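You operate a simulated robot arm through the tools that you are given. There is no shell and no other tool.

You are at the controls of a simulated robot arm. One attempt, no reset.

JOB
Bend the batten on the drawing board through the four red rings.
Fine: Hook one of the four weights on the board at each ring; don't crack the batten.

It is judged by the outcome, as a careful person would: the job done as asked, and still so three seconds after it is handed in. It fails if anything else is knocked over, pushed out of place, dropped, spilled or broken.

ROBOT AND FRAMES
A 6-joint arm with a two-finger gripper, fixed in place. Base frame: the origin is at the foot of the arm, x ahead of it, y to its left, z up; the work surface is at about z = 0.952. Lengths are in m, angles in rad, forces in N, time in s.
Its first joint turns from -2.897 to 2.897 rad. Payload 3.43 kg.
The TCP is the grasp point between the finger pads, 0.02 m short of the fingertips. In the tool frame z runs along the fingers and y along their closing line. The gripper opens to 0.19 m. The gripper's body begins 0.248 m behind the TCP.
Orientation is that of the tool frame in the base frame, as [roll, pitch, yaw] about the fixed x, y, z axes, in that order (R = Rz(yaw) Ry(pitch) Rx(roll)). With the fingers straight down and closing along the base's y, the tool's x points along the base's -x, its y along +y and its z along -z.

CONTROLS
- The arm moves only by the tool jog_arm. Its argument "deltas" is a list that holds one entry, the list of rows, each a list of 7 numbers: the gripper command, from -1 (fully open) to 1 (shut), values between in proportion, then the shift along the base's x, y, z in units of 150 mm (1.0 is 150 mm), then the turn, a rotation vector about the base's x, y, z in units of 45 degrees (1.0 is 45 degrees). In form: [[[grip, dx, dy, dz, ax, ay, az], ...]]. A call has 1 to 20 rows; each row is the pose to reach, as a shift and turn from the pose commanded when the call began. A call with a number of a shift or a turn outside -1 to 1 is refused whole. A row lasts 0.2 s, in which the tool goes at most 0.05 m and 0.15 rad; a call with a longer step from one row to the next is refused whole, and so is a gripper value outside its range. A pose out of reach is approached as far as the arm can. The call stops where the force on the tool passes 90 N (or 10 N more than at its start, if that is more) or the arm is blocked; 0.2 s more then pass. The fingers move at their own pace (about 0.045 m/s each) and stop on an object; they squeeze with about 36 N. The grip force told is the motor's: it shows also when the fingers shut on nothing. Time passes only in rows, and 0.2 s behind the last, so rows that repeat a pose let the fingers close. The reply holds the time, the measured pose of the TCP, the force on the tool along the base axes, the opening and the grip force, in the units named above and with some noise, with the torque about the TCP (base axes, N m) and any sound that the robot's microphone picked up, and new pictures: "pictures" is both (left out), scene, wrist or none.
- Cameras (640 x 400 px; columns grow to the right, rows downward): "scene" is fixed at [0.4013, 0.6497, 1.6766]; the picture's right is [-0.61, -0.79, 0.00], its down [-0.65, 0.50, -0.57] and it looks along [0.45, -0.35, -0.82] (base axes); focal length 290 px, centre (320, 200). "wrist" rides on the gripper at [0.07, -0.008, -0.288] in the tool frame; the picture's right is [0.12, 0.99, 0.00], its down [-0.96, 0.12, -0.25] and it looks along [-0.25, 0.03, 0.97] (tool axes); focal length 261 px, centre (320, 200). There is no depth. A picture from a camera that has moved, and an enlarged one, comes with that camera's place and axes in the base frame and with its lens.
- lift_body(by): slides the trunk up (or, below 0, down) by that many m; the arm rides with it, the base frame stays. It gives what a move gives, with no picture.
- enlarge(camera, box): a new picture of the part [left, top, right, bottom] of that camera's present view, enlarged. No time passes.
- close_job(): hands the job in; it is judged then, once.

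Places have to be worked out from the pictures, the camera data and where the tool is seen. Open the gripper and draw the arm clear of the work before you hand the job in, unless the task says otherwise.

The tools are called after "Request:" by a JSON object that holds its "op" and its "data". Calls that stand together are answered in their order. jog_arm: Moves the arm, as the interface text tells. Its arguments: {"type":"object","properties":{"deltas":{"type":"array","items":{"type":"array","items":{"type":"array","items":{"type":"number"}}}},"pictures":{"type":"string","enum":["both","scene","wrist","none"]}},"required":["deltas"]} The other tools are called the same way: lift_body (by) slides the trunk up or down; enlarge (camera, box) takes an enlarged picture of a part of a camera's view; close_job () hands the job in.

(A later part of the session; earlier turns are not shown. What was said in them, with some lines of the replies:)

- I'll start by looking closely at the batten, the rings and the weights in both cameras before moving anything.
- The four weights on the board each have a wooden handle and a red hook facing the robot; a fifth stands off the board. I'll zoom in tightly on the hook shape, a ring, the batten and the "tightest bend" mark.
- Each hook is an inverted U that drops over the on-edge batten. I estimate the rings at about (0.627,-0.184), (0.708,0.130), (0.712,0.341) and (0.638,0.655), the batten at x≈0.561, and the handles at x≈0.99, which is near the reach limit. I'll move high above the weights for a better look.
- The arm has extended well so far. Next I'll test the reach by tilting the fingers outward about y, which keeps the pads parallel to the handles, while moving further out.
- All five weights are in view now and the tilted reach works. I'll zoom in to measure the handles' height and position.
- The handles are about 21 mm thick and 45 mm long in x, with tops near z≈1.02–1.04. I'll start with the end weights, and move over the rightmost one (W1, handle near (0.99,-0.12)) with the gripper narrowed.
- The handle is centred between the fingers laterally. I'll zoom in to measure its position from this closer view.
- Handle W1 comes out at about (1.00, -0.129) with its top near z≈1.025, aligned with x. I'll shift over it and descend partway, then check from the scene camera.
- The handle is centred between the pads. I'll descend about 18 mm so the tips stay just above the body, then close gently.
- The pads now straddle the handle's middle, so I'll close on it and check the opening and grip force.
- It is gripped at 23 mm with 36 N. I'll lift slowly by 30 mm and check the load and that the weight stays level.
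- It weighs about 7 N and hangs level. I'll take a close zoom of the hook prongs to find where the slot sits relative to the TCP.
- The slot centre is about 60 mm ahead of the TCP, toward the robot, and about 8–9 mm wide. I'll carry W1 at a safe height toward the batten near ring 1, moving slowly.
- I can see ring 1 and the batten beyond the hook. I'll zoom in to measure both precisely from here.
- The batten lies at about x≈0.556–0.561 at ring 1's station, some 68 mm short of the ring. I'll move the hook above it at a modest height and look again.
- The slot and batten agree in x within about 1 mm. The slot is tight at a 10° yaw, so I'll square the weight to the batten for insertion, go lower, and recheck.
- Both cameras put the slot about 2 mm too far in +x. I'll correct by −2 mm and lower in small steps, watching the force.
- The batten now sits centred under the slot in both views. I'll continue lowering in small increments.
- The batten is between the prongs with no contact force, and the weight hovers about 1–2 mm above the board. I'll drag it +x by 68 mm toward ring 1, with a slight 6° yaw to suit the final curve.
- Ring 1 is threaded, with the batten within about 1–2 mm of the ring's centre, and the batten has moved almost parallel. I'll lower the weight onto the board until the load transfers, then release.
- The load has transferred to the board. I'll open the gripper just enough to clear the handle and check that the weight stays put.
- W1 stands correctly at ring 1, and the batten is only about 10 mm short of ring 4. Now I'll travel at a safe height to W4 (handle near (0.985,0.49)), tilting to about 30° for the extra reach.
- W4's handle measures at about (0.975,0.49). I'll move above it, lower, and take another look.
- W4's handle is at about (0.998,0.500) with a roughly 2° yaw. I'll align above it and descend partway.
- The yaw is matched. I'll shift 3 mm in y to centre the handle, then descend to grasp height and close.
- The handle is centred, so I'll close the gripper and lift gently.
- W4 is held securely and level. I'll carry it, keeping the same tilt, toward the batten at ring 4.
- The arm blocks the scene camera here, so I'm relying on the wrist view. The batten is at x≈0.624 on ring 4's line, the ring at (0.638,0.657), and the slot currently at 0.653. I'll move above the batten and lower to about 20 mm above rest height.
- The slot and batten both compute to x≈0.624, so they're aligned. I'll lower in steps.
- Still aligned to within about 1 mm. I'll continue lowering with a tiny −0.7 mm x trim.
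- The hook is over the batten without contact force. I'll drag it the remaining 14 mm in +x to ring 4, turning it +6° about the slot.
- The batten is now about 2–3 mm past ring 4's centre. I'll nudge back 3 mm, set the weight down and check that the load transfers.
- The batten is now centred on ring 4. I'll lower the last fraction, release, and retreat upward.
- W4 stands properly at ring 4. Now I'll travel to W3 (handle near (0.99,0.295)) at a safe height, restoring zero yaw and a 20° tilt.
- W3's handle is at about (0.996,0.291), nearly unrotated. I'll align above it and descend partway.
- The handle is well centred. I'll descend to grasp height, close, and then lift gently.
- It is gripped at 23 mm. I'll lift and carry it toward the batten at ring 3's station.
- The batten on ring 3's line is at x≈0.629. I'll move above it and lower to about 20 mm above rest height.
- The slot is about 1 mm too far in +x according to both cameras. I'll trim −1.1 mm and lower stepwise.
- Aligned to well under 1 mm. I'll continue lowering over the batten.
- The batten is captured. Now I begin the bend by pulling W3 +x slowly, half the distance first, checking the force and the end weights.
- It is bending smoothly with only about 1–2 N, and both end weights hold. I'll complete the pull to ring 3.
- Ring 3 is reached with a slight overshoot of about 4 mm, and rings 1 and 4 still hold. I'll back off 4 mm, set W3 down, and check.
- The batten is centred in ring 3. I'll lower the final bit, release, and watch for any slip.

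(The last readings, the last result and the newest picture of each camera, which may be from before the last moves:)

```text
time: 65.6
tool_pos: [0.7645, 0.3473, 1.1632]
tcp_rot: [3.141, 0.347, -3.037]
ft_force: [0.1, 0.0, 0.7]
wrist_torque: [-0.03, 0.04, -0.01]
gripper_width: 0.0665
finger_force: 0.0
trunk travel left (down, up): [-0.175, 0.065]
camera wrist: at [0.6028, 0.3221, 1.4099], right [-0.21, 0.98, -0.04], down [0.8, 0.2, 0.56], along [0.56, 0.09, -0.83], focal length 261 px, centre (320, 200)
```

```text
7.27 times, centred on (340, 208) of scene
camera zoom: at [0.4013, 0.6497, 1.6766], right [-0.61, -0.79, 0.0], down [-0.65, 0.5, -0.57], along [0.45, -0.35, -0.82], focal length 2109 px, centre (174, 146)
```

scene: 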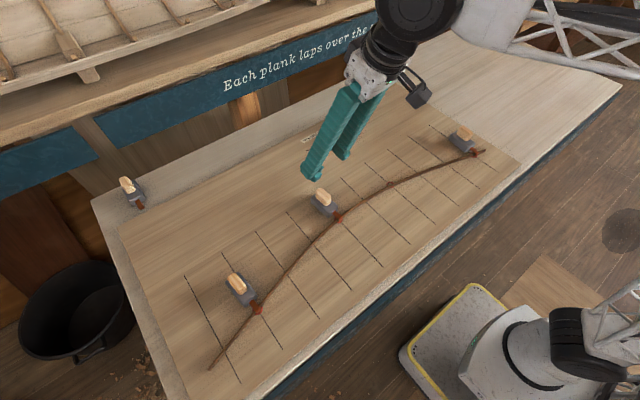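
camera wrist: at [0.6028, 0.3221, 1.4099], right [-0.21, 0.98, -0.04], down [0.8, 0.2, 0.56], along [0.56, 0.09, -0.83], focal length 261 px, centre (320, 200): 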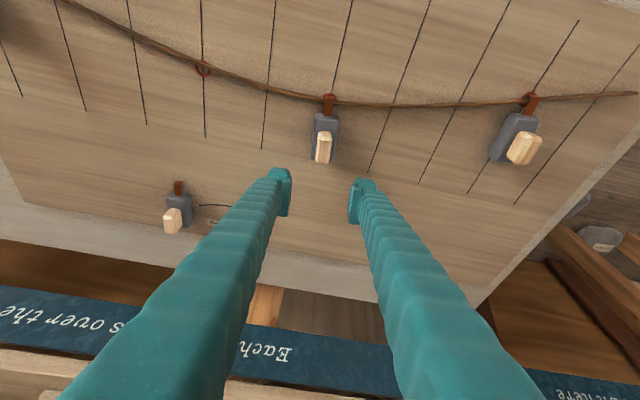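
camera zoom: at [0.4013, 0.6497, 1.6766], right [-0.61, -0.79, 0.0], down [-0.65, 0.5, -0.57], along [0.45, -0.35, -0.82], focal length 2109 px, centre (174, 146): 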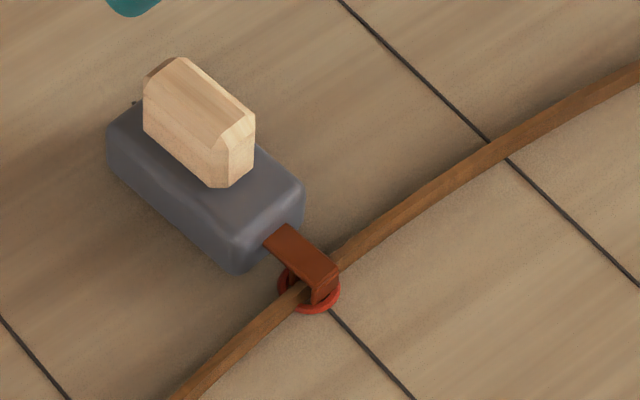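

W3 holds firmly at ring 3. Now I'll fetch the last weight, W2 (handle near (0.995,0.081)), restoring zero yaw.

Request:
{"op": "jog_arm", "data": {"deltas": [[[0.2, 0.2, -0.22, 0.05, 0, 0, -0.066], [0.2, 0.4, -0.44, 0.05, 0, 0, -0.133], [0.2, 0.6, -0.66, 0.05, 0, 0, -0.133], [0.2, 0.8, -0.88, 0.05, 0, 0, -0.133], [0.2, 0.95, -1.0, 0.05, 0, 0, -0.133]]], "pictures": "none"}}

Request:
{"op": "jog_arm", "data": {"deltas": [[[0.2, 0.1, -0.25, 0, 0, 0, 0], [0.2, 0.2, -0.5, 0, 0, 0, 0], [0.2, 0.32, -0.75, -0.1, 0, 0, 0], [0.2, 0.32, -0.75, -0.4, 0, 0, 0], [0.2, 0.32, -0.75, -0.4, 0, 0, 0]]], "pictures": "both"}}

Request:
{"op": "enlarge", "data": {"camera": "wrist", "box": [250, 80, 390, 220]}}

```text
time: 66.8
tool_pos: [0.9063, 0.1971, 1.1719]
tcp_rot: [-3.141, 0.349, 3.141]
ft_force: [-0.1, 1.0, -0.9]
wrist_torque: [-0.06, -0.13, -0.03]
gripper_width: 0.0759
finger_force: 0.0
trunk travel left (down, up): [-0.175, 0.065]
```

```text
time: 68.0
tool_pos: [0.9543, 0.0857, 1.1102]
tcp_rot: [3.141, 0.35, 3.141]
ft_force: [0.5, 0.3, -0.6]
wrist_torque: [0.0, -0.01, 0.01]
gripper_width: 0.076
finger_force: 0.0
trunk travel left (down, up): [-0.175, 0.065]
camera wrist: at [0.7908, 0.078, 1.3568], right [-0.11, 0.99, -0.04], down [0.82, 0.12, 0.56], along [0.56, 0.03, -0.83], focal length 261 px, centre (320, 200)
```

scene: 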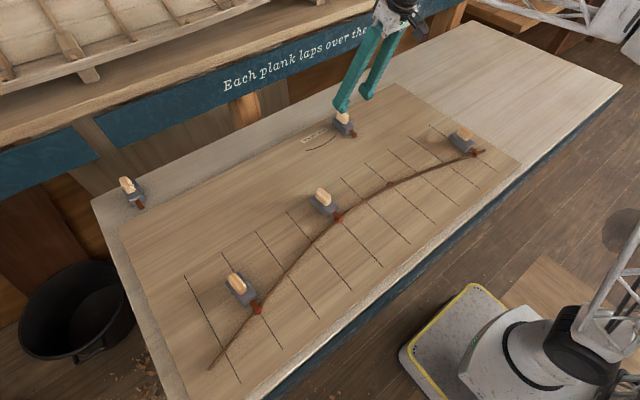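
wrist: 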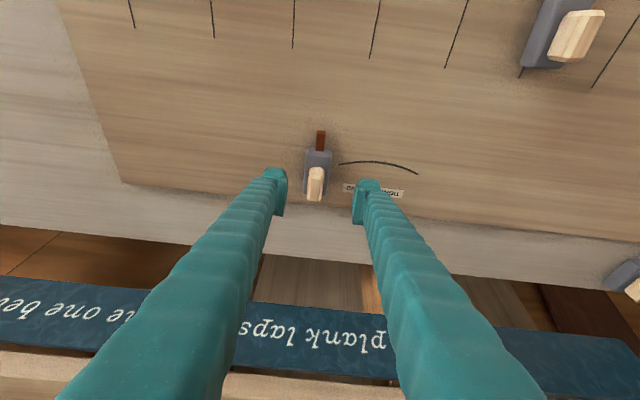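

```text
2.86 times, centred on (320, 150) of wrist
camera zoom: at [0.7908, 0.078, 1.3568], right [-0.11, 0.99, -0.04], down [0.82, 0.12, 0.56], along [0.56, 0.03, -0.83], focal length 745 px, centre (320, 343)
```

zoom: 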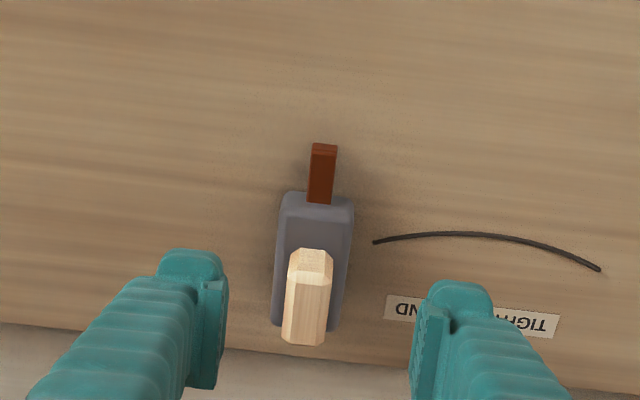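

The view matches W3's approach exactly, so I'll repeat the same alignment and descend partway.

Request:
{"op": "jog_arm", "data": {"deltas": [[[0.2, 0.14, -0.03, 0, 0, 0, 0.015], [0.2, 0.273, -0.03, 0, 0, 0, 0.015], [0.2, 0.273, -0.03, -0.25, 0, 0, 0.015], [0.2, 0.273, -0.03, -0.49, 0, 0, 0.015], [0.2, 0.273, -0.03, -0.49, 0, 0, 0.015]]], "pictures": "none"}}

Request:
{"op": "enlarge", "data": {"camera": "wrist", "box": [250, 100, 390, 240]}}

```text
time: 69.2
tool_pos: [0.997, 0.0821, 1.0368]
tcp_rot: [3.142, 0.348, -3.129]
ft_force: [0.3, -0.3, -1.0]
wrist_torque: [0.03, -0.05, -0.03]
gripper_width: 0.076
finger_force: 0.0
trunk travel left (down, up): [-0.175, 0.065]
```

```text
2.86 times, centred on (320, 170) of wrist
camera zoom: at [0.8324, 0.0717, 1.2831], right [-0.12, 0.99, -0.04], down [0.82, 0.12, 0.56], along [0.56, 0.04, -0.83], focal length 745 px, centre (320, 286)
```

zoom: 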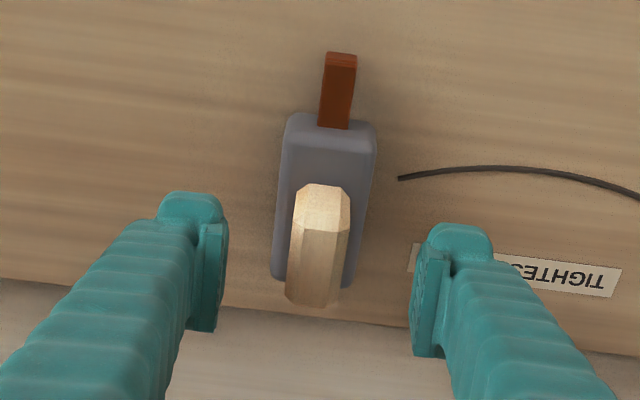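

The handle is centred, so I'll descend to grasp height, close, and lift and carry.

Request:
{"op": "jog_arm", "data": {"deltas": [[[0.2, 0, 0, -0.05, 0, 0, 0], [0.2, 0, 0, -0.105, 0, 0, 0], [0.2, 0, 0, -0.105, 0, 0, 0], [1, 0, 0, -0.105, 0, 0, 0], [1, 0, 0, -0.105, 0, 0, 0], [1, 0, 0, -0.105, 0, 0, 0], [1, 0, 0, -0.105, 0, 0, 0], [1, 0, 0, -0.105, 0, 0, 0], [1, 0, 0, -0.105, 0, 0, 0], [1, 0, 0, -0.105, 0, 0, 0]]], "pictures": "wrist"}}

```text
time: 71.4
tool_pos: [0.9968, 0.0813, 1.0213]
tcp_rot: [-3.141, 0.349, -3.13]
ft_force: [0.9, -2.6, 0.0]
wrist_torque: [-0.06, 0.0, -0.01]
gripper_width: 0.0228
finger_force: 35.6
trunk travel left (down, up): [-0.175, 0.065]
camera wrist: at [0.8324, 0.0709, 1.2675], right [-0.12, 0.99, -0.04], down [0.82, 0.12, 0.56], along [0.56, 0.04, -0.83], focal length 261 px, centre (320, 200)
```

wrist: 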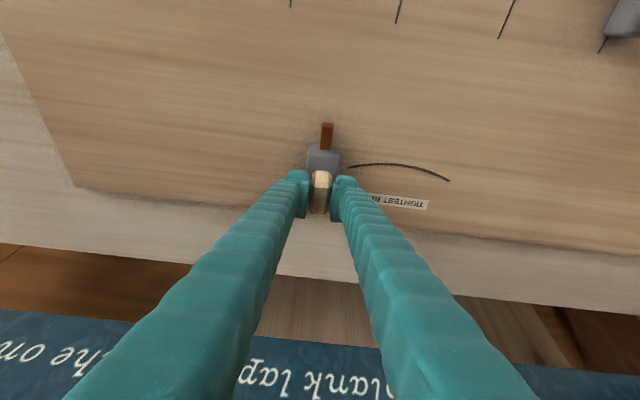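

It is gripped. I'll lift and carry it toward ring 2, yawing about −6° to match the batten's slope there.

Request:
{"op": "jog_arm", "data": {"deltas": [[[1, 0, 0, 0.05, 0, 0, 0], [1, 0, 0, 0.15, 0, 0, 0], [1, 0, 0, 0.3, 0, 0, 0], [1, 0, 0, 0.45, 0, 0, 0], [1, -0.2, 0.05, 0.5, 0, 0, -0.04], [1, -0.4, 0.1, 0.5, 0, 0, -0.08], [1, -0.6, 0.15, 0.5, 0, 0, -0.12], [1, -0.8, 0.2, 0.5, 0, 0, -0.15], [1, -1.0, 0.25, 0.5, 0, 0, -0.15]]], "pictures": "none"}}

Request:
{"op": "jog_arm", "data": {"deltas": [[[1, -0.2, 0.03, 0, 0, 0, 0], [1, -0.4, 0.05, 0, 0, 0, 0], [1, -0.4, 0.05, 0, 0, 0, 0]]], "pictures": "both"}}

Request:
{"op": "enlarge", "data": {"camera": "wrist", "box": [260, 40, 400, 140]}}

Request:
{"op": "enlarge", "data": {"camera": "scene", "box": [360, 155, 420, 205]}}

```text
time: 73.4
tool_pos: [0.8466, 0.1195, 1.0956]
tcp_rot: [-3.14, 0.349, 3.035]
ft_force: [-0.1, -1.1, -9.0]
wrist_torque: [0.05, 0.09, 0.02]
gripper_width: 0.0227
finger_force: 35.9
trunk travel left (down, up): [-0.175, 0.065]
```

```text
time: 74.2
tool_pos: [0.7858, 0.1269, 1.0976]
tcp_rot: [-3.139, 0.348, 3.035]
ft_force: [0.2, 0.2, -7.0]
wrist_torque: [0.04, 0.04, 0.0]
gripper_width: 0.0232
finger_force: 35.6
trunk travel left (down, up): [-0.175, 0.065]
camera wrist: at [0.6216, 0.1353, 1.3431], right [-0.01, 1.0, -0.04], down [0.83, 0.03, 0.56], along [0.56, -0.03, -0.83], focal length 261 px, centre (320, 200)
```

scene: 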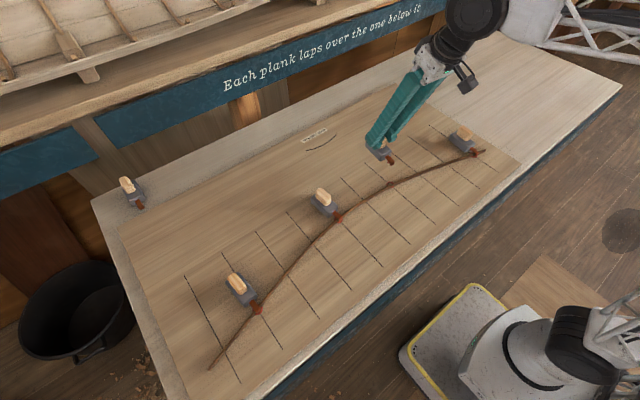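
wrist: 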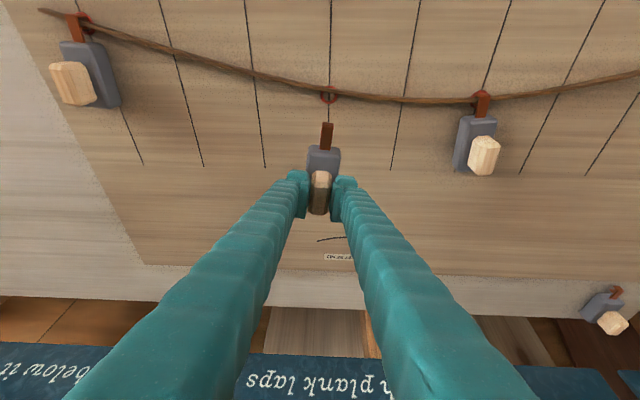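

```text
4.00 times, centred on (330, 90) of wrist
camera zoom: at [0.6216, 0.1353, 1.3431], right [-0.01, 1.0, -0.04], down [0.83, 0.03, 0.56], along [0.56, -0.03, -0.83], focal length 1043 px, centre (280, 640)
```

zoom: 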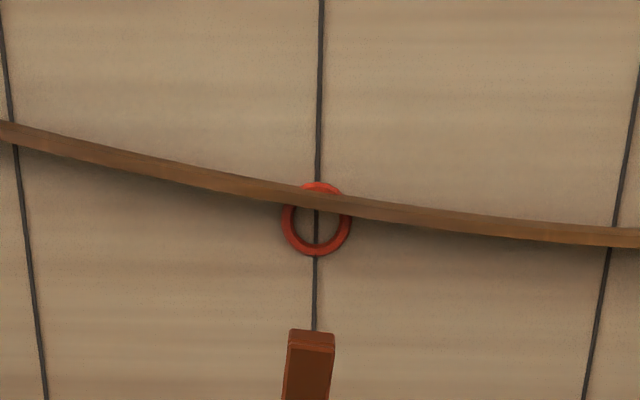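

```text
8.00 times, centred on (390, 180) of scene
camera zoom: at [0.4013, 0.6497, 1.6766], right [-0.61, -0.79, 0.0], down [-0.65, 0.5, -0.57], along [0.45, -0.35, -0.82], focal length 2320 px, centre (-240, 360)
```

zoom: 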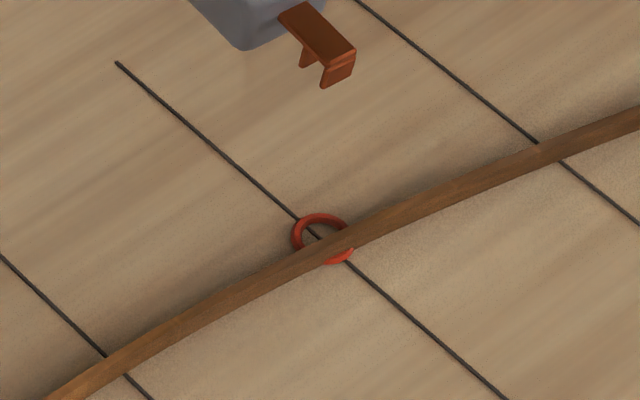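

At ring 2 the batten is about 7 mm short, with a slope of roughly 8°. I'll position the hook above it, add 1° of yaw, and lower to about 20 mm above rest.

Request:
{"op": "jog_arm", "data": {"deltas": [[[1, -0.1, 0.004, 0, 0, 0, -0.01], [1, -0.194, 0.008, 0, 0, 0, -0.02], [1, -0.194, 0.008, -0.15, 0, 0, -0.02], [1, -0.194, 0.008, -0.3, 0, 0, -0.02], [1, -0.194, 0.008, -0.375, 0, 0, -0.02], [1, -0.194, 0.008, -0.375, 0, 0, -0.02]]], "pictures": "none"}}

Request:
{"op": "enlarge", "data": {"camera": "wrist", "box": [290, 90, 370, 150]}}

Request:
{"op": "enlarge", "data": {"camera": "scene", "box": [370, 165, 410, 195]}}

```text
time: 75.6
tool_pos: [0.7587, 0.1282, 1.0389]
tcp_rot: [-3.14, 0.349, 3.019]
ft_force: [-0.1, 0.2, -7.2]
wrist_torque: [-0.01, 0.02, 0.03]
gripper_width: 0.0232
finger_force: 36.0
trunk travel left (down, up): [-0.175, 0.065]
```

```text
6.67 times, centred on (330, 120) of wrist
camera zoom: at [0.5932, 0.1396, 1.2856], right [0.01, 1.0, -0.04], down [0.83, 0.01, 0.56], along [0.56, -0.04, -0.83], focal length 1738 px, centre (253, 733)
```

zoom: 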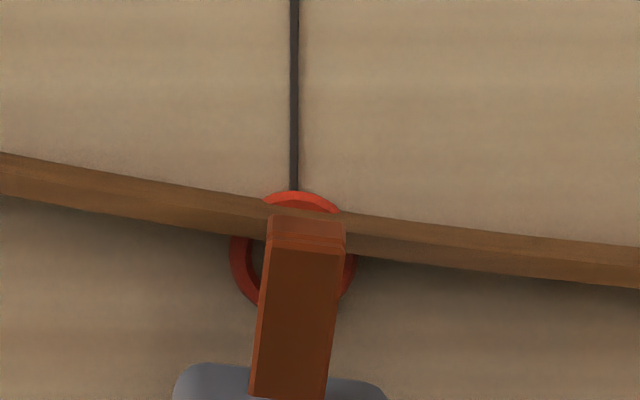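

```text
13.33 times, centred on (390, 180) of scene
camera zoom: at [0.4013, 0.6497, 1.6766], right [-0.61, -0.79, 0.0], down [-0.65, 0.5, -0.57], along [0.45, -0.35, -0.82], focal length 3866 px, centre (-613, 467)
```

zoom: 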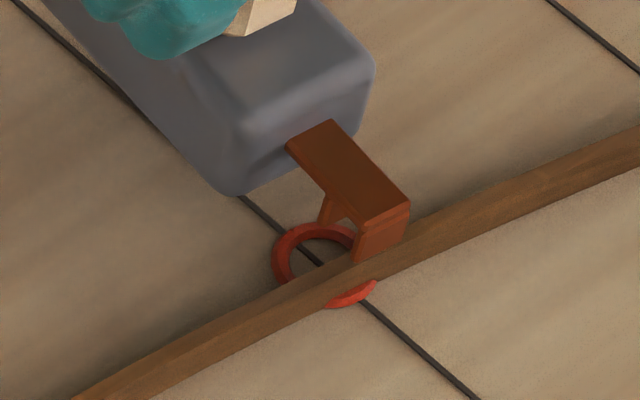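

It's nearly aligned. I'll trim about −0.8 mm in x and −2 mm in y, lower to 10 mm above rest, and recheck.

Request:
{"op": "jog_arm", "data": {"deltas": [[[1, -0.005, -0.013, 0, 0, 0, 0], [1, -0.005, -0.013, -0.03, 0, 0, 0], [1, -0.005, -0.013, -0.06, 0, 0, 0], [1, -0.005, -0.013, -0.06, 0, 0, 0]]], "pictures": "none"}}

Request:
{"op": "enlarge", "data": {"camera": "wrist", "box": [300, 100, 360, 145]}}

Request:
{"op": "enlarge", "data": {"camera": "scene", "box": [375, 168, 405, 190]}}

```text
time: 76.6
tool_pos: [0.7562, 0.1258, 1.0314]
tcp_rot: [-3.14, 0.347, 3.019]
ft_force: [0.5, -0.9, -7.8]
wrist_torque: [0.02, 0.04, 0.01]
gripper_width: 0.0229
finger_force: 36.0
trunk travel left (down, up): [-0.175, 0.065]
```

```text
8.89 times, centred on (330, 122) of wrist
camera zoom: at [0.5926, 0.1375, 1.2771], right [0.01, 1.0, -0.04], down [0.83, 0.01, 0.56], along [0.56, -0.04, -0.83], focal length 2317 px, centre (231, 889)
```

zoom: 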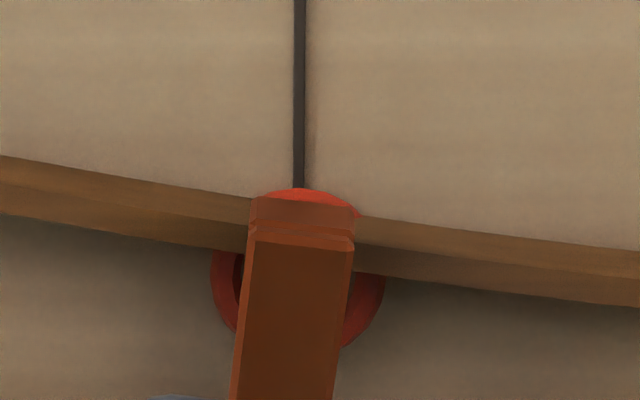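

```text
16.00 times, centred on (390, 179) of scene
camera zoom: at [0.4013, 0.6497, 1.6766], right [-0.61, -0.79, 0.0], down [-0.65, 0.5, -0.57], along [0.45, -0.35, -0.82], focal length 4639 px, centre (-800, 536)
```

zoom: 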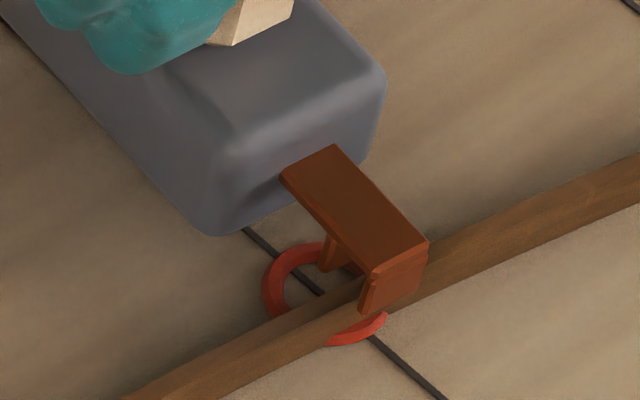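

Both views show the batten inside the slot's span. A 0.6 mm trim, then I'll lower over it stepwise.

Request:
{"op": "jog_arm", "data": {"deltas": [[[1, -0.004, 0, -0.015, 0, 0, 0], [1, -0.004, 0, -0.033, 0, 0, 0], [1, -0.004, 0, -0.033, 0, 0, 0]]], "pictures": "none"}}

Request:
{"op": "jog_arm", "data": {"deltas": [[[1, 0, 0, -0.01, 0, 0, 0], [1, 0, 0, -0.02, 0, 0, 0], [1, 0, 0, -0.02, 0, 0, 0]]], "pictures": "none"}}

Request:
{"op": "enlarge", "data": {"camera": "wrist", "box": [290, 90, 370, 150]}}

Request:
{"op": "enlarge", "data": {"camera": "scene", "box": [375, 168, 405, 190]}}

```text
time: 77.4
tool_pos: [0.7567, 0.1253, 1.0251]
tcp_rot: [-3.14, 0.349, 3.018]
ft_force: [-0.8, -0.1, -7.2]
wrist_torque: [0.01, 0.04, -0.03]
gripper_width: 0.0231
finger_force: 35.7
trunk travel left (down, up): [-0.175, 0.065]
```

```text
time: 78.2
tool_pos: [0.7549, 0.1254, 1.0227]
tcp_rot: [3.141, 0.35, 3.021]
ft_force: [0.6, -0.2, -6.8]
wrist_torque: [0.01, 0.03, 0.02]
gripper_width: 0.0233
finger_force: 35.4
trunk travel left (down, up): [-0.175, 0.065]
```

```text
6.67 times, centred on (330, 120) of wrist
camera zoom: at [0.5917, 0.1372, 1.2693], right [0.01, 1.0, -0.04], down [0.83, 0.01, 0.56], along [0.56, -0.04, -0.83], focal length 1738 px, centre (253, 733)
```

zoom: 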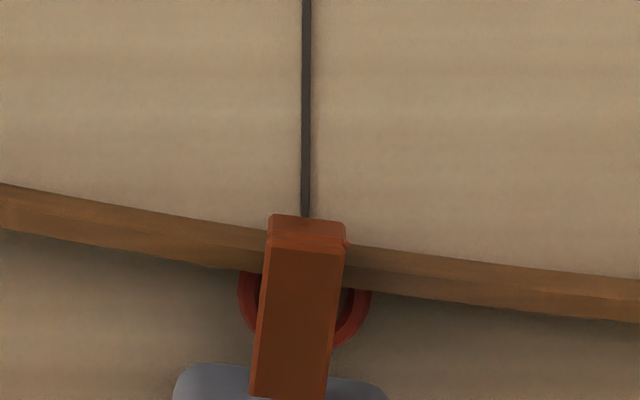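

```text
16.00 times, centred on (390, 179) of scene
camera zoom: at [0.4013, 0.6497, 1.6766], right [-0.61, -0.79, 0.0], down [-0.65, 0.5, -0.57], along [0.45, -0.35, -0.82], focal length 4639 px, centre (-800, 536)
```

zoom: 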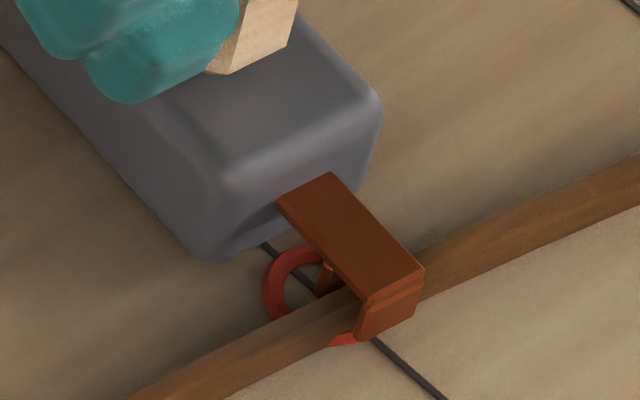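

The batten is captured at ring 2. I'll pull +x by 8 mm to bring it to the ring centre.

Request:
{"op": "jog_arm", "data": {"deltas": [[[1, 0.014, 0, 0, 0, 0, 0], [1, 0.028, 0, 0, 0, 0, 0], [1, 0.042, 0, 0, 0, 0, 0], [1, 0.054, 0, 0, 0, 0, 0], [1, 0.054, 0, 0, 0, 0, 0]]], "pictures": "both"}}

Request:
{"op": "enlarge", "data": {"camera": "wrist", "box": [290, 90, 370, 150]}}

Request:
{"op": "enlarge", "data": {"camera": "scene", "box": [375, 168, 405, 190]}}

```text
time: 79.4
tool_pos: [0.7637, 0.1257, 1.0237]
tcp_rot: [3.141, 0.349, 3.02]
ft_force: [0.3, 0.2, -7.6]
wrist_torque: [0.0, 0.03, -0.03]
gripper_width: 0.0233
finger_force: 36.7
trunk travel left (down, up): [-0.175, 0.065]
camera wrist: at [0.5999, 0.1373, 1.2696], right [0.01, 1.0, -0.04], down [0.83, 0.01, 0.56], along [0.56, -0.04, -0.83], focal length 261 px, centre (320, 200)
```

scene: 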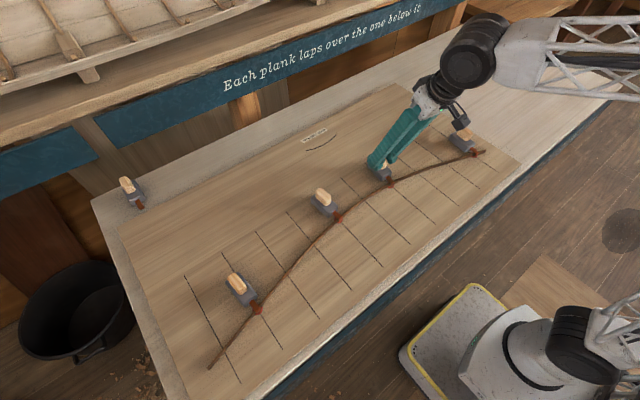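
wrist: 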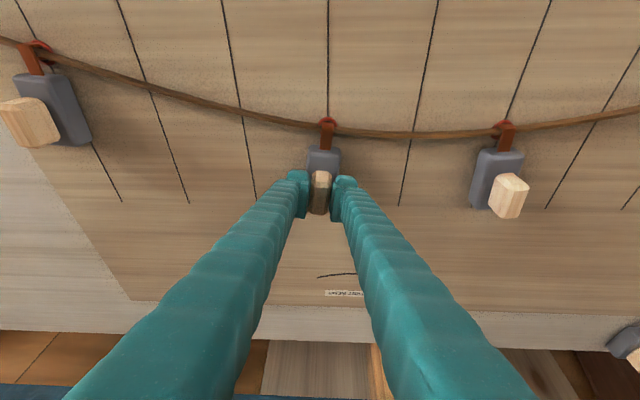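

```text
6.67 times, centred on (330, 120) of wrist
camera zoom: at [0.5999, 0.1373, 1.2696], right [0.01, 1.0, -0.04], down [0.83, 0.01, 0.56], along [0.56, -0.04, -0.83], focal length 1738 px, centre (253, 733)
```

zoom: 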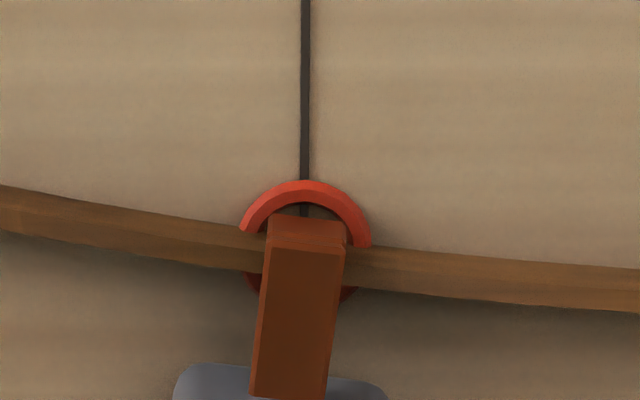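

```text
16.00 times, centred on (390, 179) of scene
camera zoom: at [0.4013, 0.6497, 1.6766], right [-0.61, -0.79, 0.0], down [-0.65, 0.5, -0.57], along [0.45, -0.35, -0.82], focal length 4639 px, centre (-800, 536)
```

zoom: 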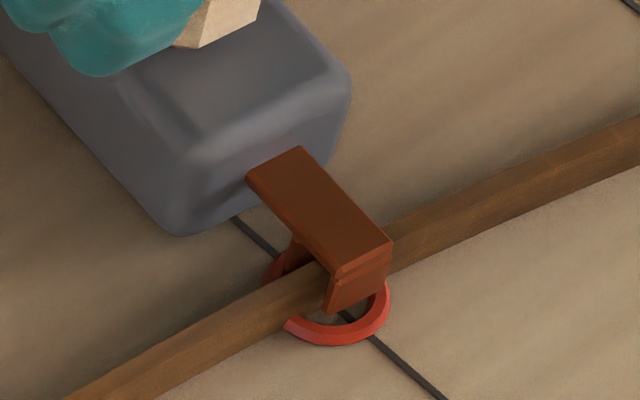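

The batten is within about 1 mm of ring 2's centre. I'll set W2 down and check the load transfer.

Request:
{"op": "jog_arm", "data": {"deltas": [[[1, -0.003, 0, -0.006, 0, 0, 0], [1, -0.003, 0, -0.013, 0, 0, 0], [1, -0.003, 0, -0.015, 0, 0, 0], [1, -0.003, 0, -0.015, 0, 0, 0]]], "pictures": "none"}}

```text
time: 80.4
tool_pos: [0.7631, 0.1264, 1.0218]
tcp_rot: [3.141, 0.35, 3.02]
ft_force: [-0.9, -0.2, -2.5]
wrist_torque: [0.06, -0.01, -0.02]
gripper_width: 0.0232
finger_force: 36.0
trunk travel left (down, up): [-0.175, 0.065]
```

The weight is partly supported. I'll go down the last fraction of a millimetre, then release and rise clear.

Request:
{"op": "jog_arm", "data": {"deltas": [[[1, 0, 0, -0.005, 0, 0, 0], [1, 0, 0, -0.005, 0, 0, 0]]], "pictures": "none"}}

Request:
{"op": "jog_arm", "data": {"deltas": [[[0.3, 0, 0, 0, 0, 0, 0], [0.3, 0, 0, 0, 0, 0, 0], [0.3, 0, 0, 0, 0, 0, 0], [0.3, 0, 0, 0.1, 0, 0, 0], [0.3, 0, 0, 0.4, 0, 0, 0], [0.3, 0, 0, 0.7, 0, 0, 0], [0.3, 0, 0, 0.95, 0, 0, 0]]], "pictures": "both"}}

Request:
{"op": "enlarge", "data": {"camera": "wrist", "box": [250, 60, 410, 180]}}

Request:
{"op": "enlarge", "data": {"camera": "scene", "box": [360, 155, 420, 200]}}

Request:
{"op": "enlarge", "data": {"camera": "scene", "box": [430, 120, 500, 170]}}

Request:
{"op": "enlarge", "data": {"camera": "scene", "box": [220, 270, 300, 330]}}

Request:
{"op": "enlarge", "data": {"camera": "scene", "box": [310, 190, 370, 235]}}

```text
time: 81.0
tool_pos: [0.7637, 0.124, 1.0211]
tcp_rot: [-3.142, 0.35, 3.019]
ft_force: [0.3, -1.2, 9.9]
wrist_torque: [0.16, 0.39, 0.0]
gripper_width: 0.0228
finger_force: 36.4
trunk travel left (down, up): [-0.175, 0.065]
```

```text
time: 82.6
tool_pos: [0.7631, 0.1258, 1.1628]
tcp_rot: [3.141, 0.35, 3.02]
ft_force: [0.7, -0.2, -0.3]
wrist_torque: [-0.02, 0.02, 0.01]
gripper_width: 0.0665
finger_force: 0.0
trunk travel left (down, up): [-0.175, 0.065]
camera wrist: at [0.5999, 0.1379, 1.4094], right [0.01, 1.0, -0.04], down [0.83, 0.01, 0.56], along [0.56, -0.04, -0.83], focal length 261 px, centre (320, 200)
```

scene: 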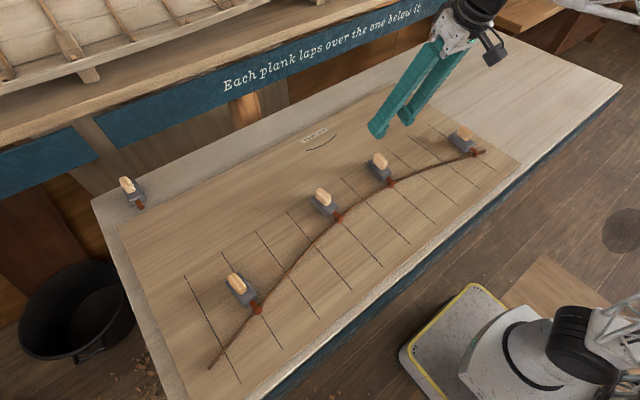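
wrist: 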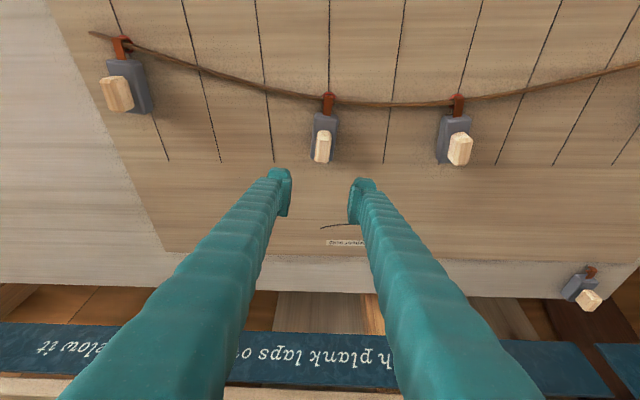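

```text
3.33 times, centred on (330, 120) of wrist
camera zoom: at [0.5999, 0.1379, 1.4094], right [0.01, 1.0, -0.04], down [0.83, 0.01, 0.56], along [0.56, -0.04, -0.83], focal length 869 px, centre (287, 467)
```

zoom: 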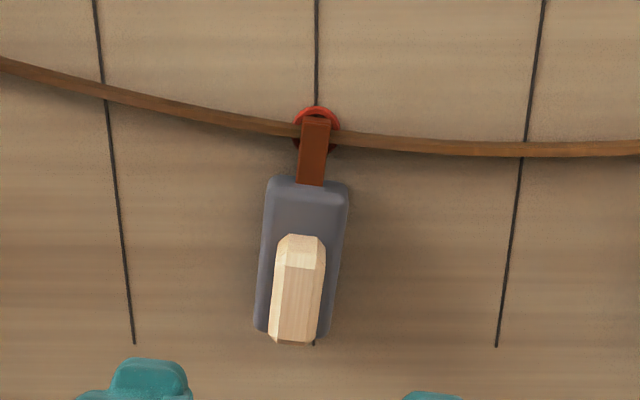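

```text
8.89 times, centred on (390, 178) of scene
camera zoom: at [0.4013, 0.6497, 1.6766], right [-0.61, -0.79, 0.0], down [-0.65, 0.5, -0.57], along [0.45, -0.35, -0.82], focal length 2577 px, centre (-302, 400)
```

zoom: 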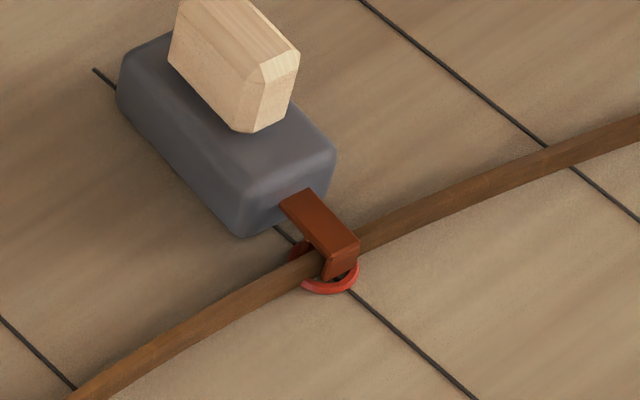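

```text
8.00 times, centred on (465, 145) of scene
camera zoom: at [0.4013, 0.6497, 1.6766], right [-0.61, -0.79, 0.0], down [-0.65, 0.5, -0.57], along [0.45, -0.35, -0.82], focal length 2320 px, centre (-840, 640)
```

zoom: 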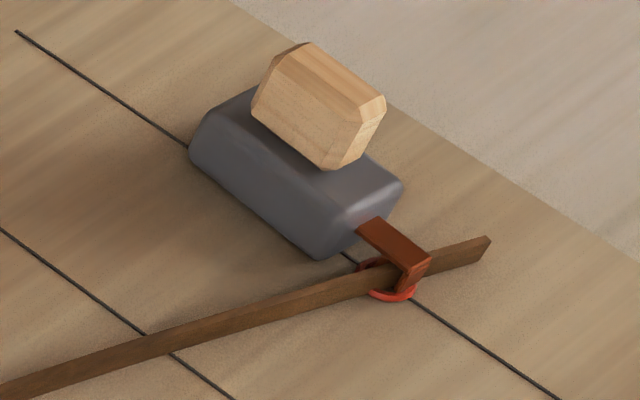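

```text
6.67 times, centred on (260, 300) of scene
camera zoom: at [0.4013, 0.6497, 1.6766], right [-0.61, -0.79, 0.0], down [-0.65, 0.5, -0.57], along [0.45, -0.35, -0.82], focal length 1933 px, centre (720, -467)
```

zoom: 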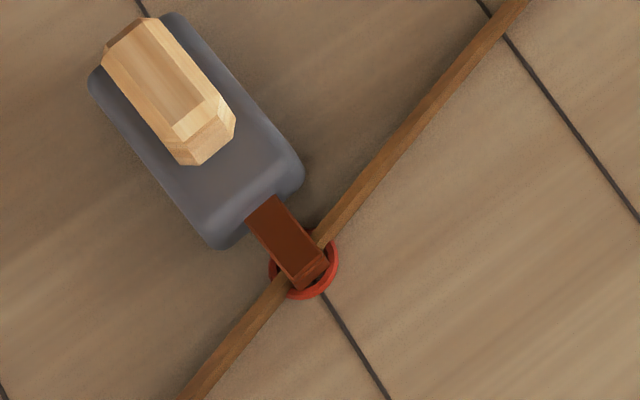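

```text
8.89 times, centred on (340, 212) of scene
camera zoom: at [0.4013, 0.6497, 1.6766], right [-0.61, -0.79, 0.0], down [-0.65, 0.5, -0.57], along [0.45, -0.35, -0.82], focal length 2577 px, centre (142, 89)
```

zoom: 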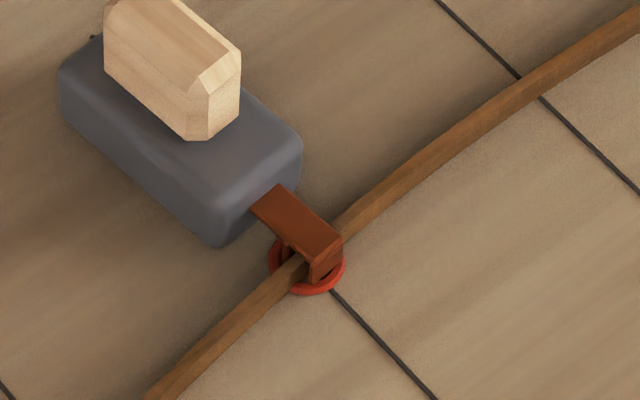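

All four weights are standing with the batten through all four rings. I'll raise the arm, open the gripper fully, and draw back clear while checking from above.

Request:
{"op": "jog_arm", "data": {"deltas": [[[0, 0, 0, 0.25, 0, 0, 0], [-0.3, 0, 0, 0.5, 0, 0, 0], [-0.6, 0, 0, 0.75, 0, 0, 0], [-1, -0.1, 0, 1.0, 0, 0, 0.05], [-1, -0.3, 0.05, 1.0, 0, 0.1, 0.1], [-1, -0.5, 0.1, 1.0, 0, 0.25, 0.15], [-1, -0.7, 0.15, 1.0, 0, 0.4, 0.15], [-1, -0.7, 0.15, 1.0, 0, 0.444, 0.15]]], "pictures": "both"}}

Request:
{"op": "enlarge", "data": {"camera": "wrist", "box": [160, 60, 400, 210]}}

Request:
{"op": "enlarge", "data": {"camera": "wrist", "box": [360, 60, 600, 210]}}

```text
time: 84.4
tool_pos: [0.6576, 0.1476, 1.3135]
tcp_rot: [-3.121, 0.001, -3.139]
ft_force: [-0.4, -0.1, -0.4]
wrist_torque: [-0.04, -0.12, -0.01]
gripper_width: 0.1899
finger_force: 0.1
trunk travel left (down, up): [-0.175, 0.065]
camera wrist: at [0.5876, 0.1455, 1.601], right [-0.12, 0.99, -0.02], down [0.96, 0.12, 0.24], along [0.25, 0.01, -0.97], focal length 261 px, centre (320, 200)
```

scene: 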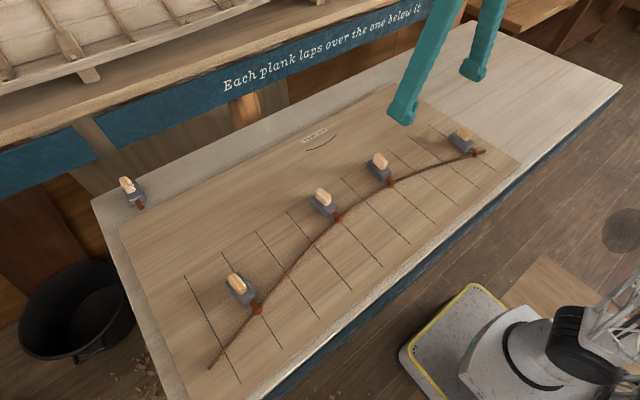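
wrist: 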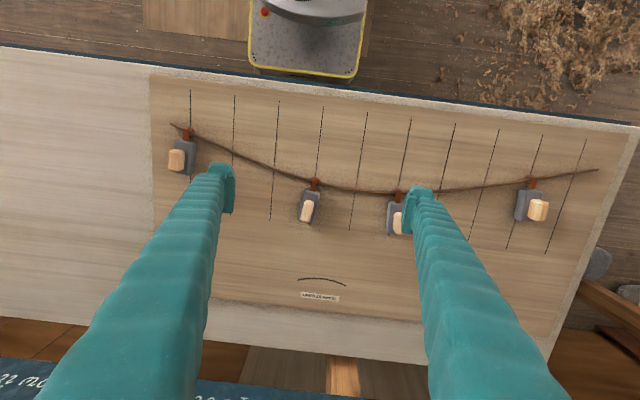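

```text
2.67 times, centred on (280, 135) of wrist
camera zoom: at [0.5876, 0.1455, 1.601], right [-0.12, 0.99, -0.02], down [0.96, 0.12, 0.24], along [0.25, 0.01, -0.97], focal length 695 px, centre (427, 373)
```

zoom: 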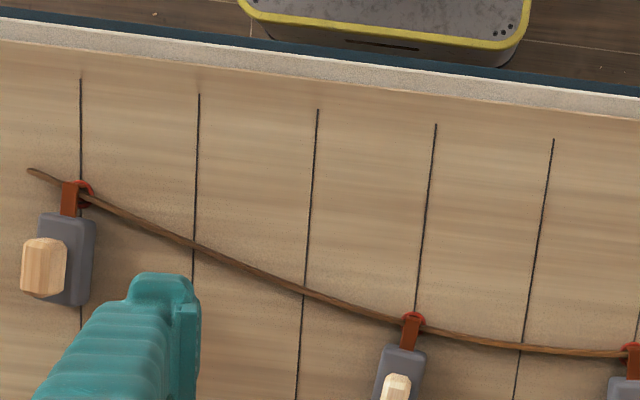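

```text
2.67 times, centred on (480, 135) of wrist
camera zoom: at [0.5876, 0.1455, 1.601], right [-0.12, 0.99, -0.02], down [0.96, 0.12, 0.24], along [0.25, 0.01, -0.97], focal length 695 px, centre (-107, 373)
```

zoom: 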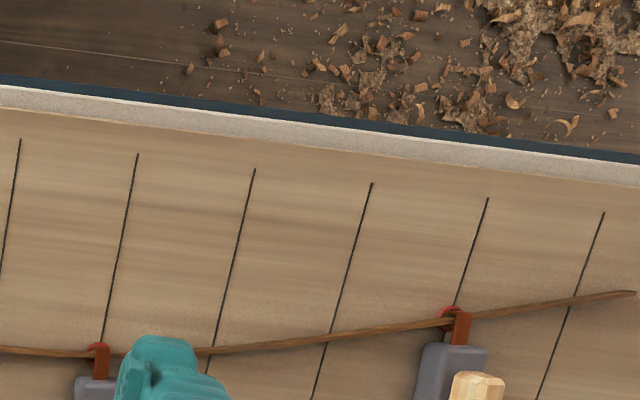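

A closer check of each ring from this high viewpoint follows.

Request:
{"op": "enlarge", "data": {"camera": "wrist", "box": [165, 110, 215, 150]}}

Request:
{"op": "enlarge", "data": {"camera": "wrist", "box": [290, 165, 340, 205]}}

Request:
{"op": "enlarge", "data": {"camera": "wrist", "box": [372, 172, 422, 212]}}

Request:
{"op": "enlarge", "data": {"camera": "wrist", "box": [505, 160, 555, 200]}}

Request:
{"op": "enlarge", "data": {"camera": "scene", "box": [455, 135, 495, 165]}}

Request:
{"op": "enlarge", "data": {"camera": "scene", "box": [240, 290, 280, 320]}}

```text
10.00 times, centred on (190, 130) of wrist
camera zoom: at [0.5876, 0.1455, 1.601], right [-0.12, 0.99, -0.02], down [0.96, 0.12, 0.24], along [0.25, 0.01, -0.97], focal length 2606 px, centre (1620, 900)
```

zoom: 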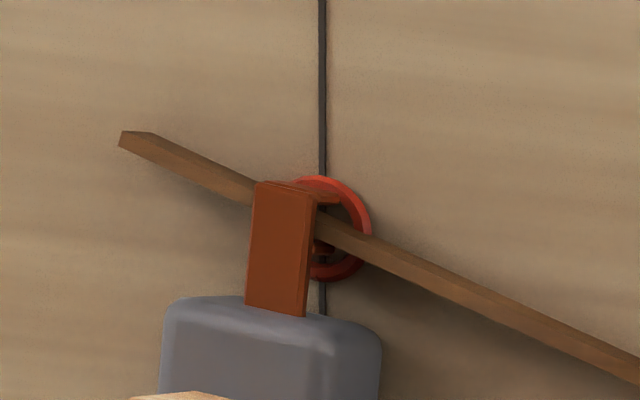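

```text
10.00 times, centred on (315, 185) of wrist
camera zoom: at [0.5876, 0.1455, 1.601], right [-0.12, 0.99, -0.02], down [0.96, 0.12, 0.24], along [0.25, 0.01, -0.97], focal length 2606 px, centre (370, 350)
```

zoom: 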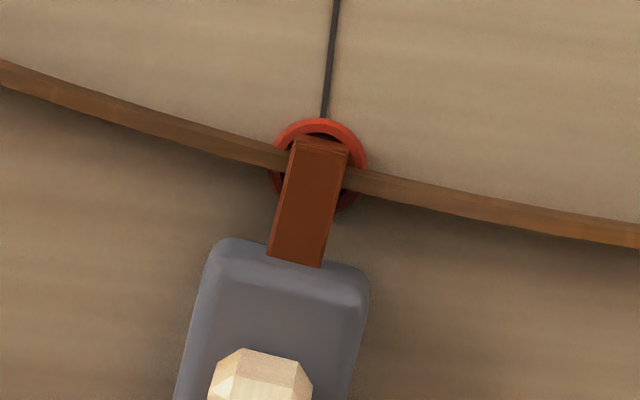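

```text
10.00 times, centred on (397, 192) of wrist
camera zoom: at [0.5876, 0.1455, 1.601], right [-0.12, 0.99, -0.02], down [0.96, 0.12, 0.24], along [0.25, 0.01, -0.97], focal length 2606 px, centre (-450, 280)
```

zoom: 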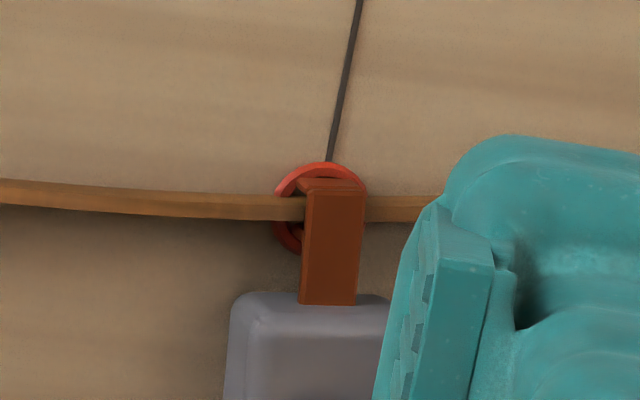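

```text
10.00 times, centred on (530, 180) of wrist
camera zoom: at [0.5876, 0.1455, 1.601], right [-0.12, 0.99, -0.02], down [0.96, 0.12, 0.24], along [0.25, 0.01, -0.97], focal length 2606 px, centre (-1780, 400)
```

zoom: 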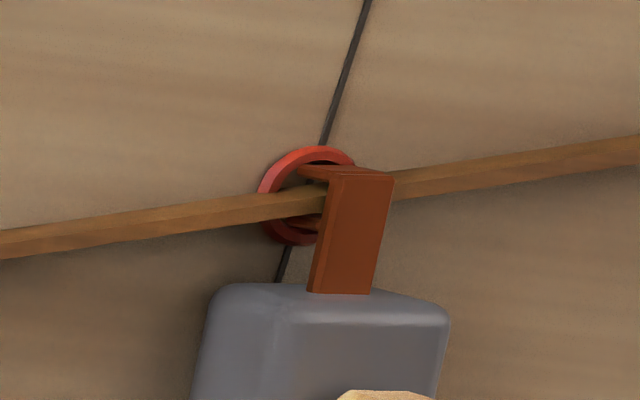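

```text
13.33 times, centred on (475, 150) of scene
camera zoom: at [0.4013, 0.6497, 1.6766], right [-0.61, -0.79, 0.0], down [-0.65, 0.5, -0.57], along [0.45, -0.35, -0.82], focal length 3866 px, centre (-1747, 867)
```

zoom: 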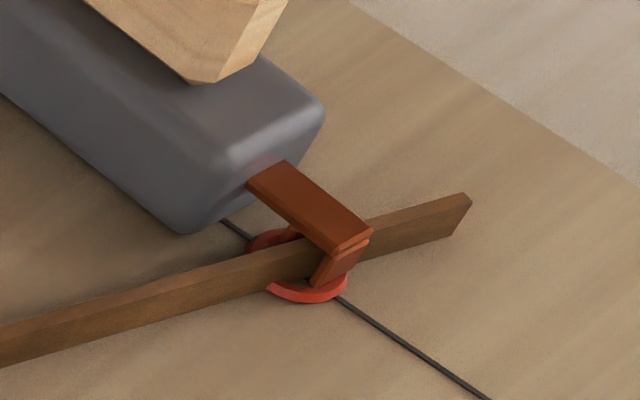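

```text
13.33 times, centred on (260, 305) of scene
camera zoom: at [0.4013, 0.6497, 1.6766], right [-0.61, -0.79, 0.0], down [-0.65, 0.5, -0.57], along [0.45, -0.35, -0.82], focal length 3866 px, centre (1120, -1200)
```

zoom: 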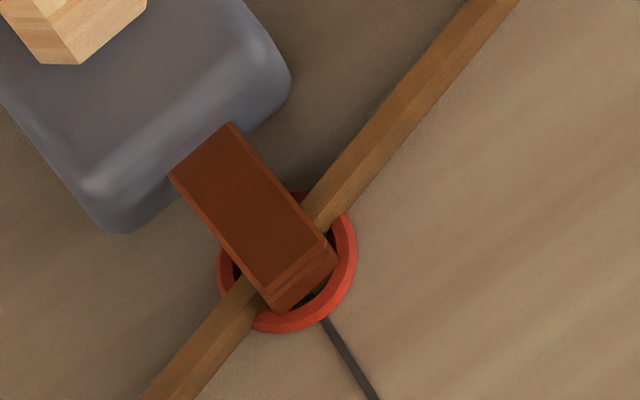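

All four rings have the batten centred inside them, with the hook straddling it and the weights flat. I'll draw the arm further back from the board and take a final look.

Request:
{"op": "jog_arm", "data": {"deltas": [[[-1, -0.25, 0, 0.1, 0, 0, 0], [-1, -0.5, 0, 0.2, 0, 0, 0], [-1, -0.75, -0.1, 0.2, 0, 0, 0], [-1, -1.0, -0.2, 0.2, 0, 0, 0], [-1, -1.0, -0.2, 0.2, 0, 0, 0], [-1, -1.0, -0.2, 0.2, 0, 0, 0], [-1, -1.0, -0.2, 0.2, 0, 0, 0], [-1, -1.0, -0.2, 0.2, 0, 0, 0]]], "pictures": "both"}}

Request:
{"op": "enlarge", "data": {"camera": "scene", "box": [200, 120, 500, 380]}}

```text
time: 86.2
tool_pos: [0.5089, 0.1185, 1.342]
tcp_rot: [-3.12, 0.001, -3.141]
ft_force: [-0.4, 0.5, -0.4]
wrist_torque: [0.0, -0.01, 0.02]
gripper_width: 0.19
finger_force: 0.0
trunk travel left (down, up): [-0.175, 0.065]
camera wrist: at [0.4385, 0.1157, 1.6299], right [-0.12, 0.99, -0.02], down [0.96, 0.12, 0.25], along [0.25, 0.01, -0.97], focal length 261 px, centre (320, 200)
```

scene: 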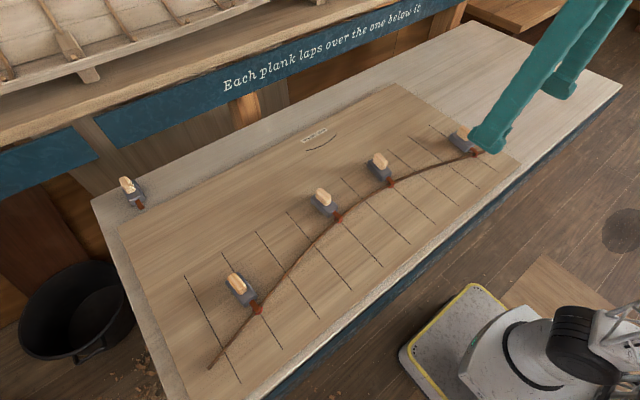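
wrist: 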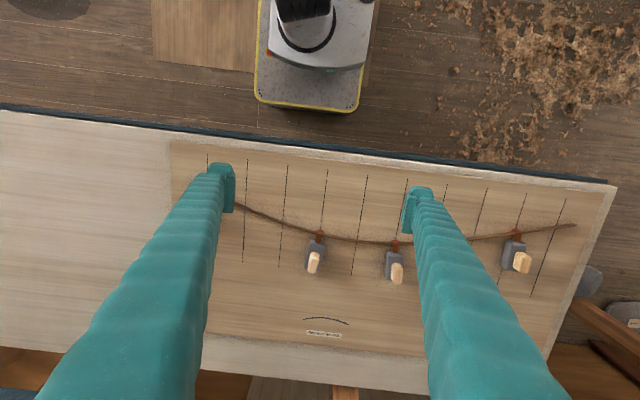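

```text
1.54 times, centred on (350, 250) of scene
camera zoom: at [0.4013, 0.6497, 1.6766], right [-0.61, -0.79, 0.0], down [-0.65, 0.5, -0.57], along [0.45, -0.35, -0.82], focal length 446 px, centre (274, 123)
```

zoom: 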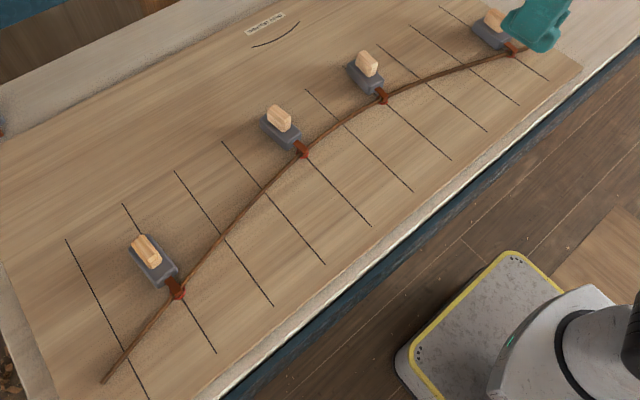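

The batten holds a fair curve through all four rings, with one board weight hooked at each. The fifth weight is untouched, and the gripper is open and well above and back from the work. I'll hand in the job.

Request:
{"op": "close_job", "data": {}}

```text
The job is handed in.
```

The batten is bent in a smooth curve through all four red rings. One of the four board weights is hooked over it at each ring, and I've handed the job in.

- **Position:** in the last close-up pictures the batten passed close to the centre of each ring, by my estimate within 1–2 mm. The weights sat flat and did not move after I released them.
- **Batten:** I saw and heard no sign of cracking. By my calculation the tightest bend I put in it had a radius of roughly 0.7 m. That is far gentler than the "tightest bend" mark on the board, and the pull took only about 1–2 N.
- **Everything else:** the fifth weight, off the board, was not touched, and I saw nothing else knocked or pushed out of place. The gripper is open, and the arm was drawn back and raised about 0.4 m above the board.
- **Short end:** the batten sticks out only about 3 cm past the weight at the right-hand end ring, so that end has the least to spare.
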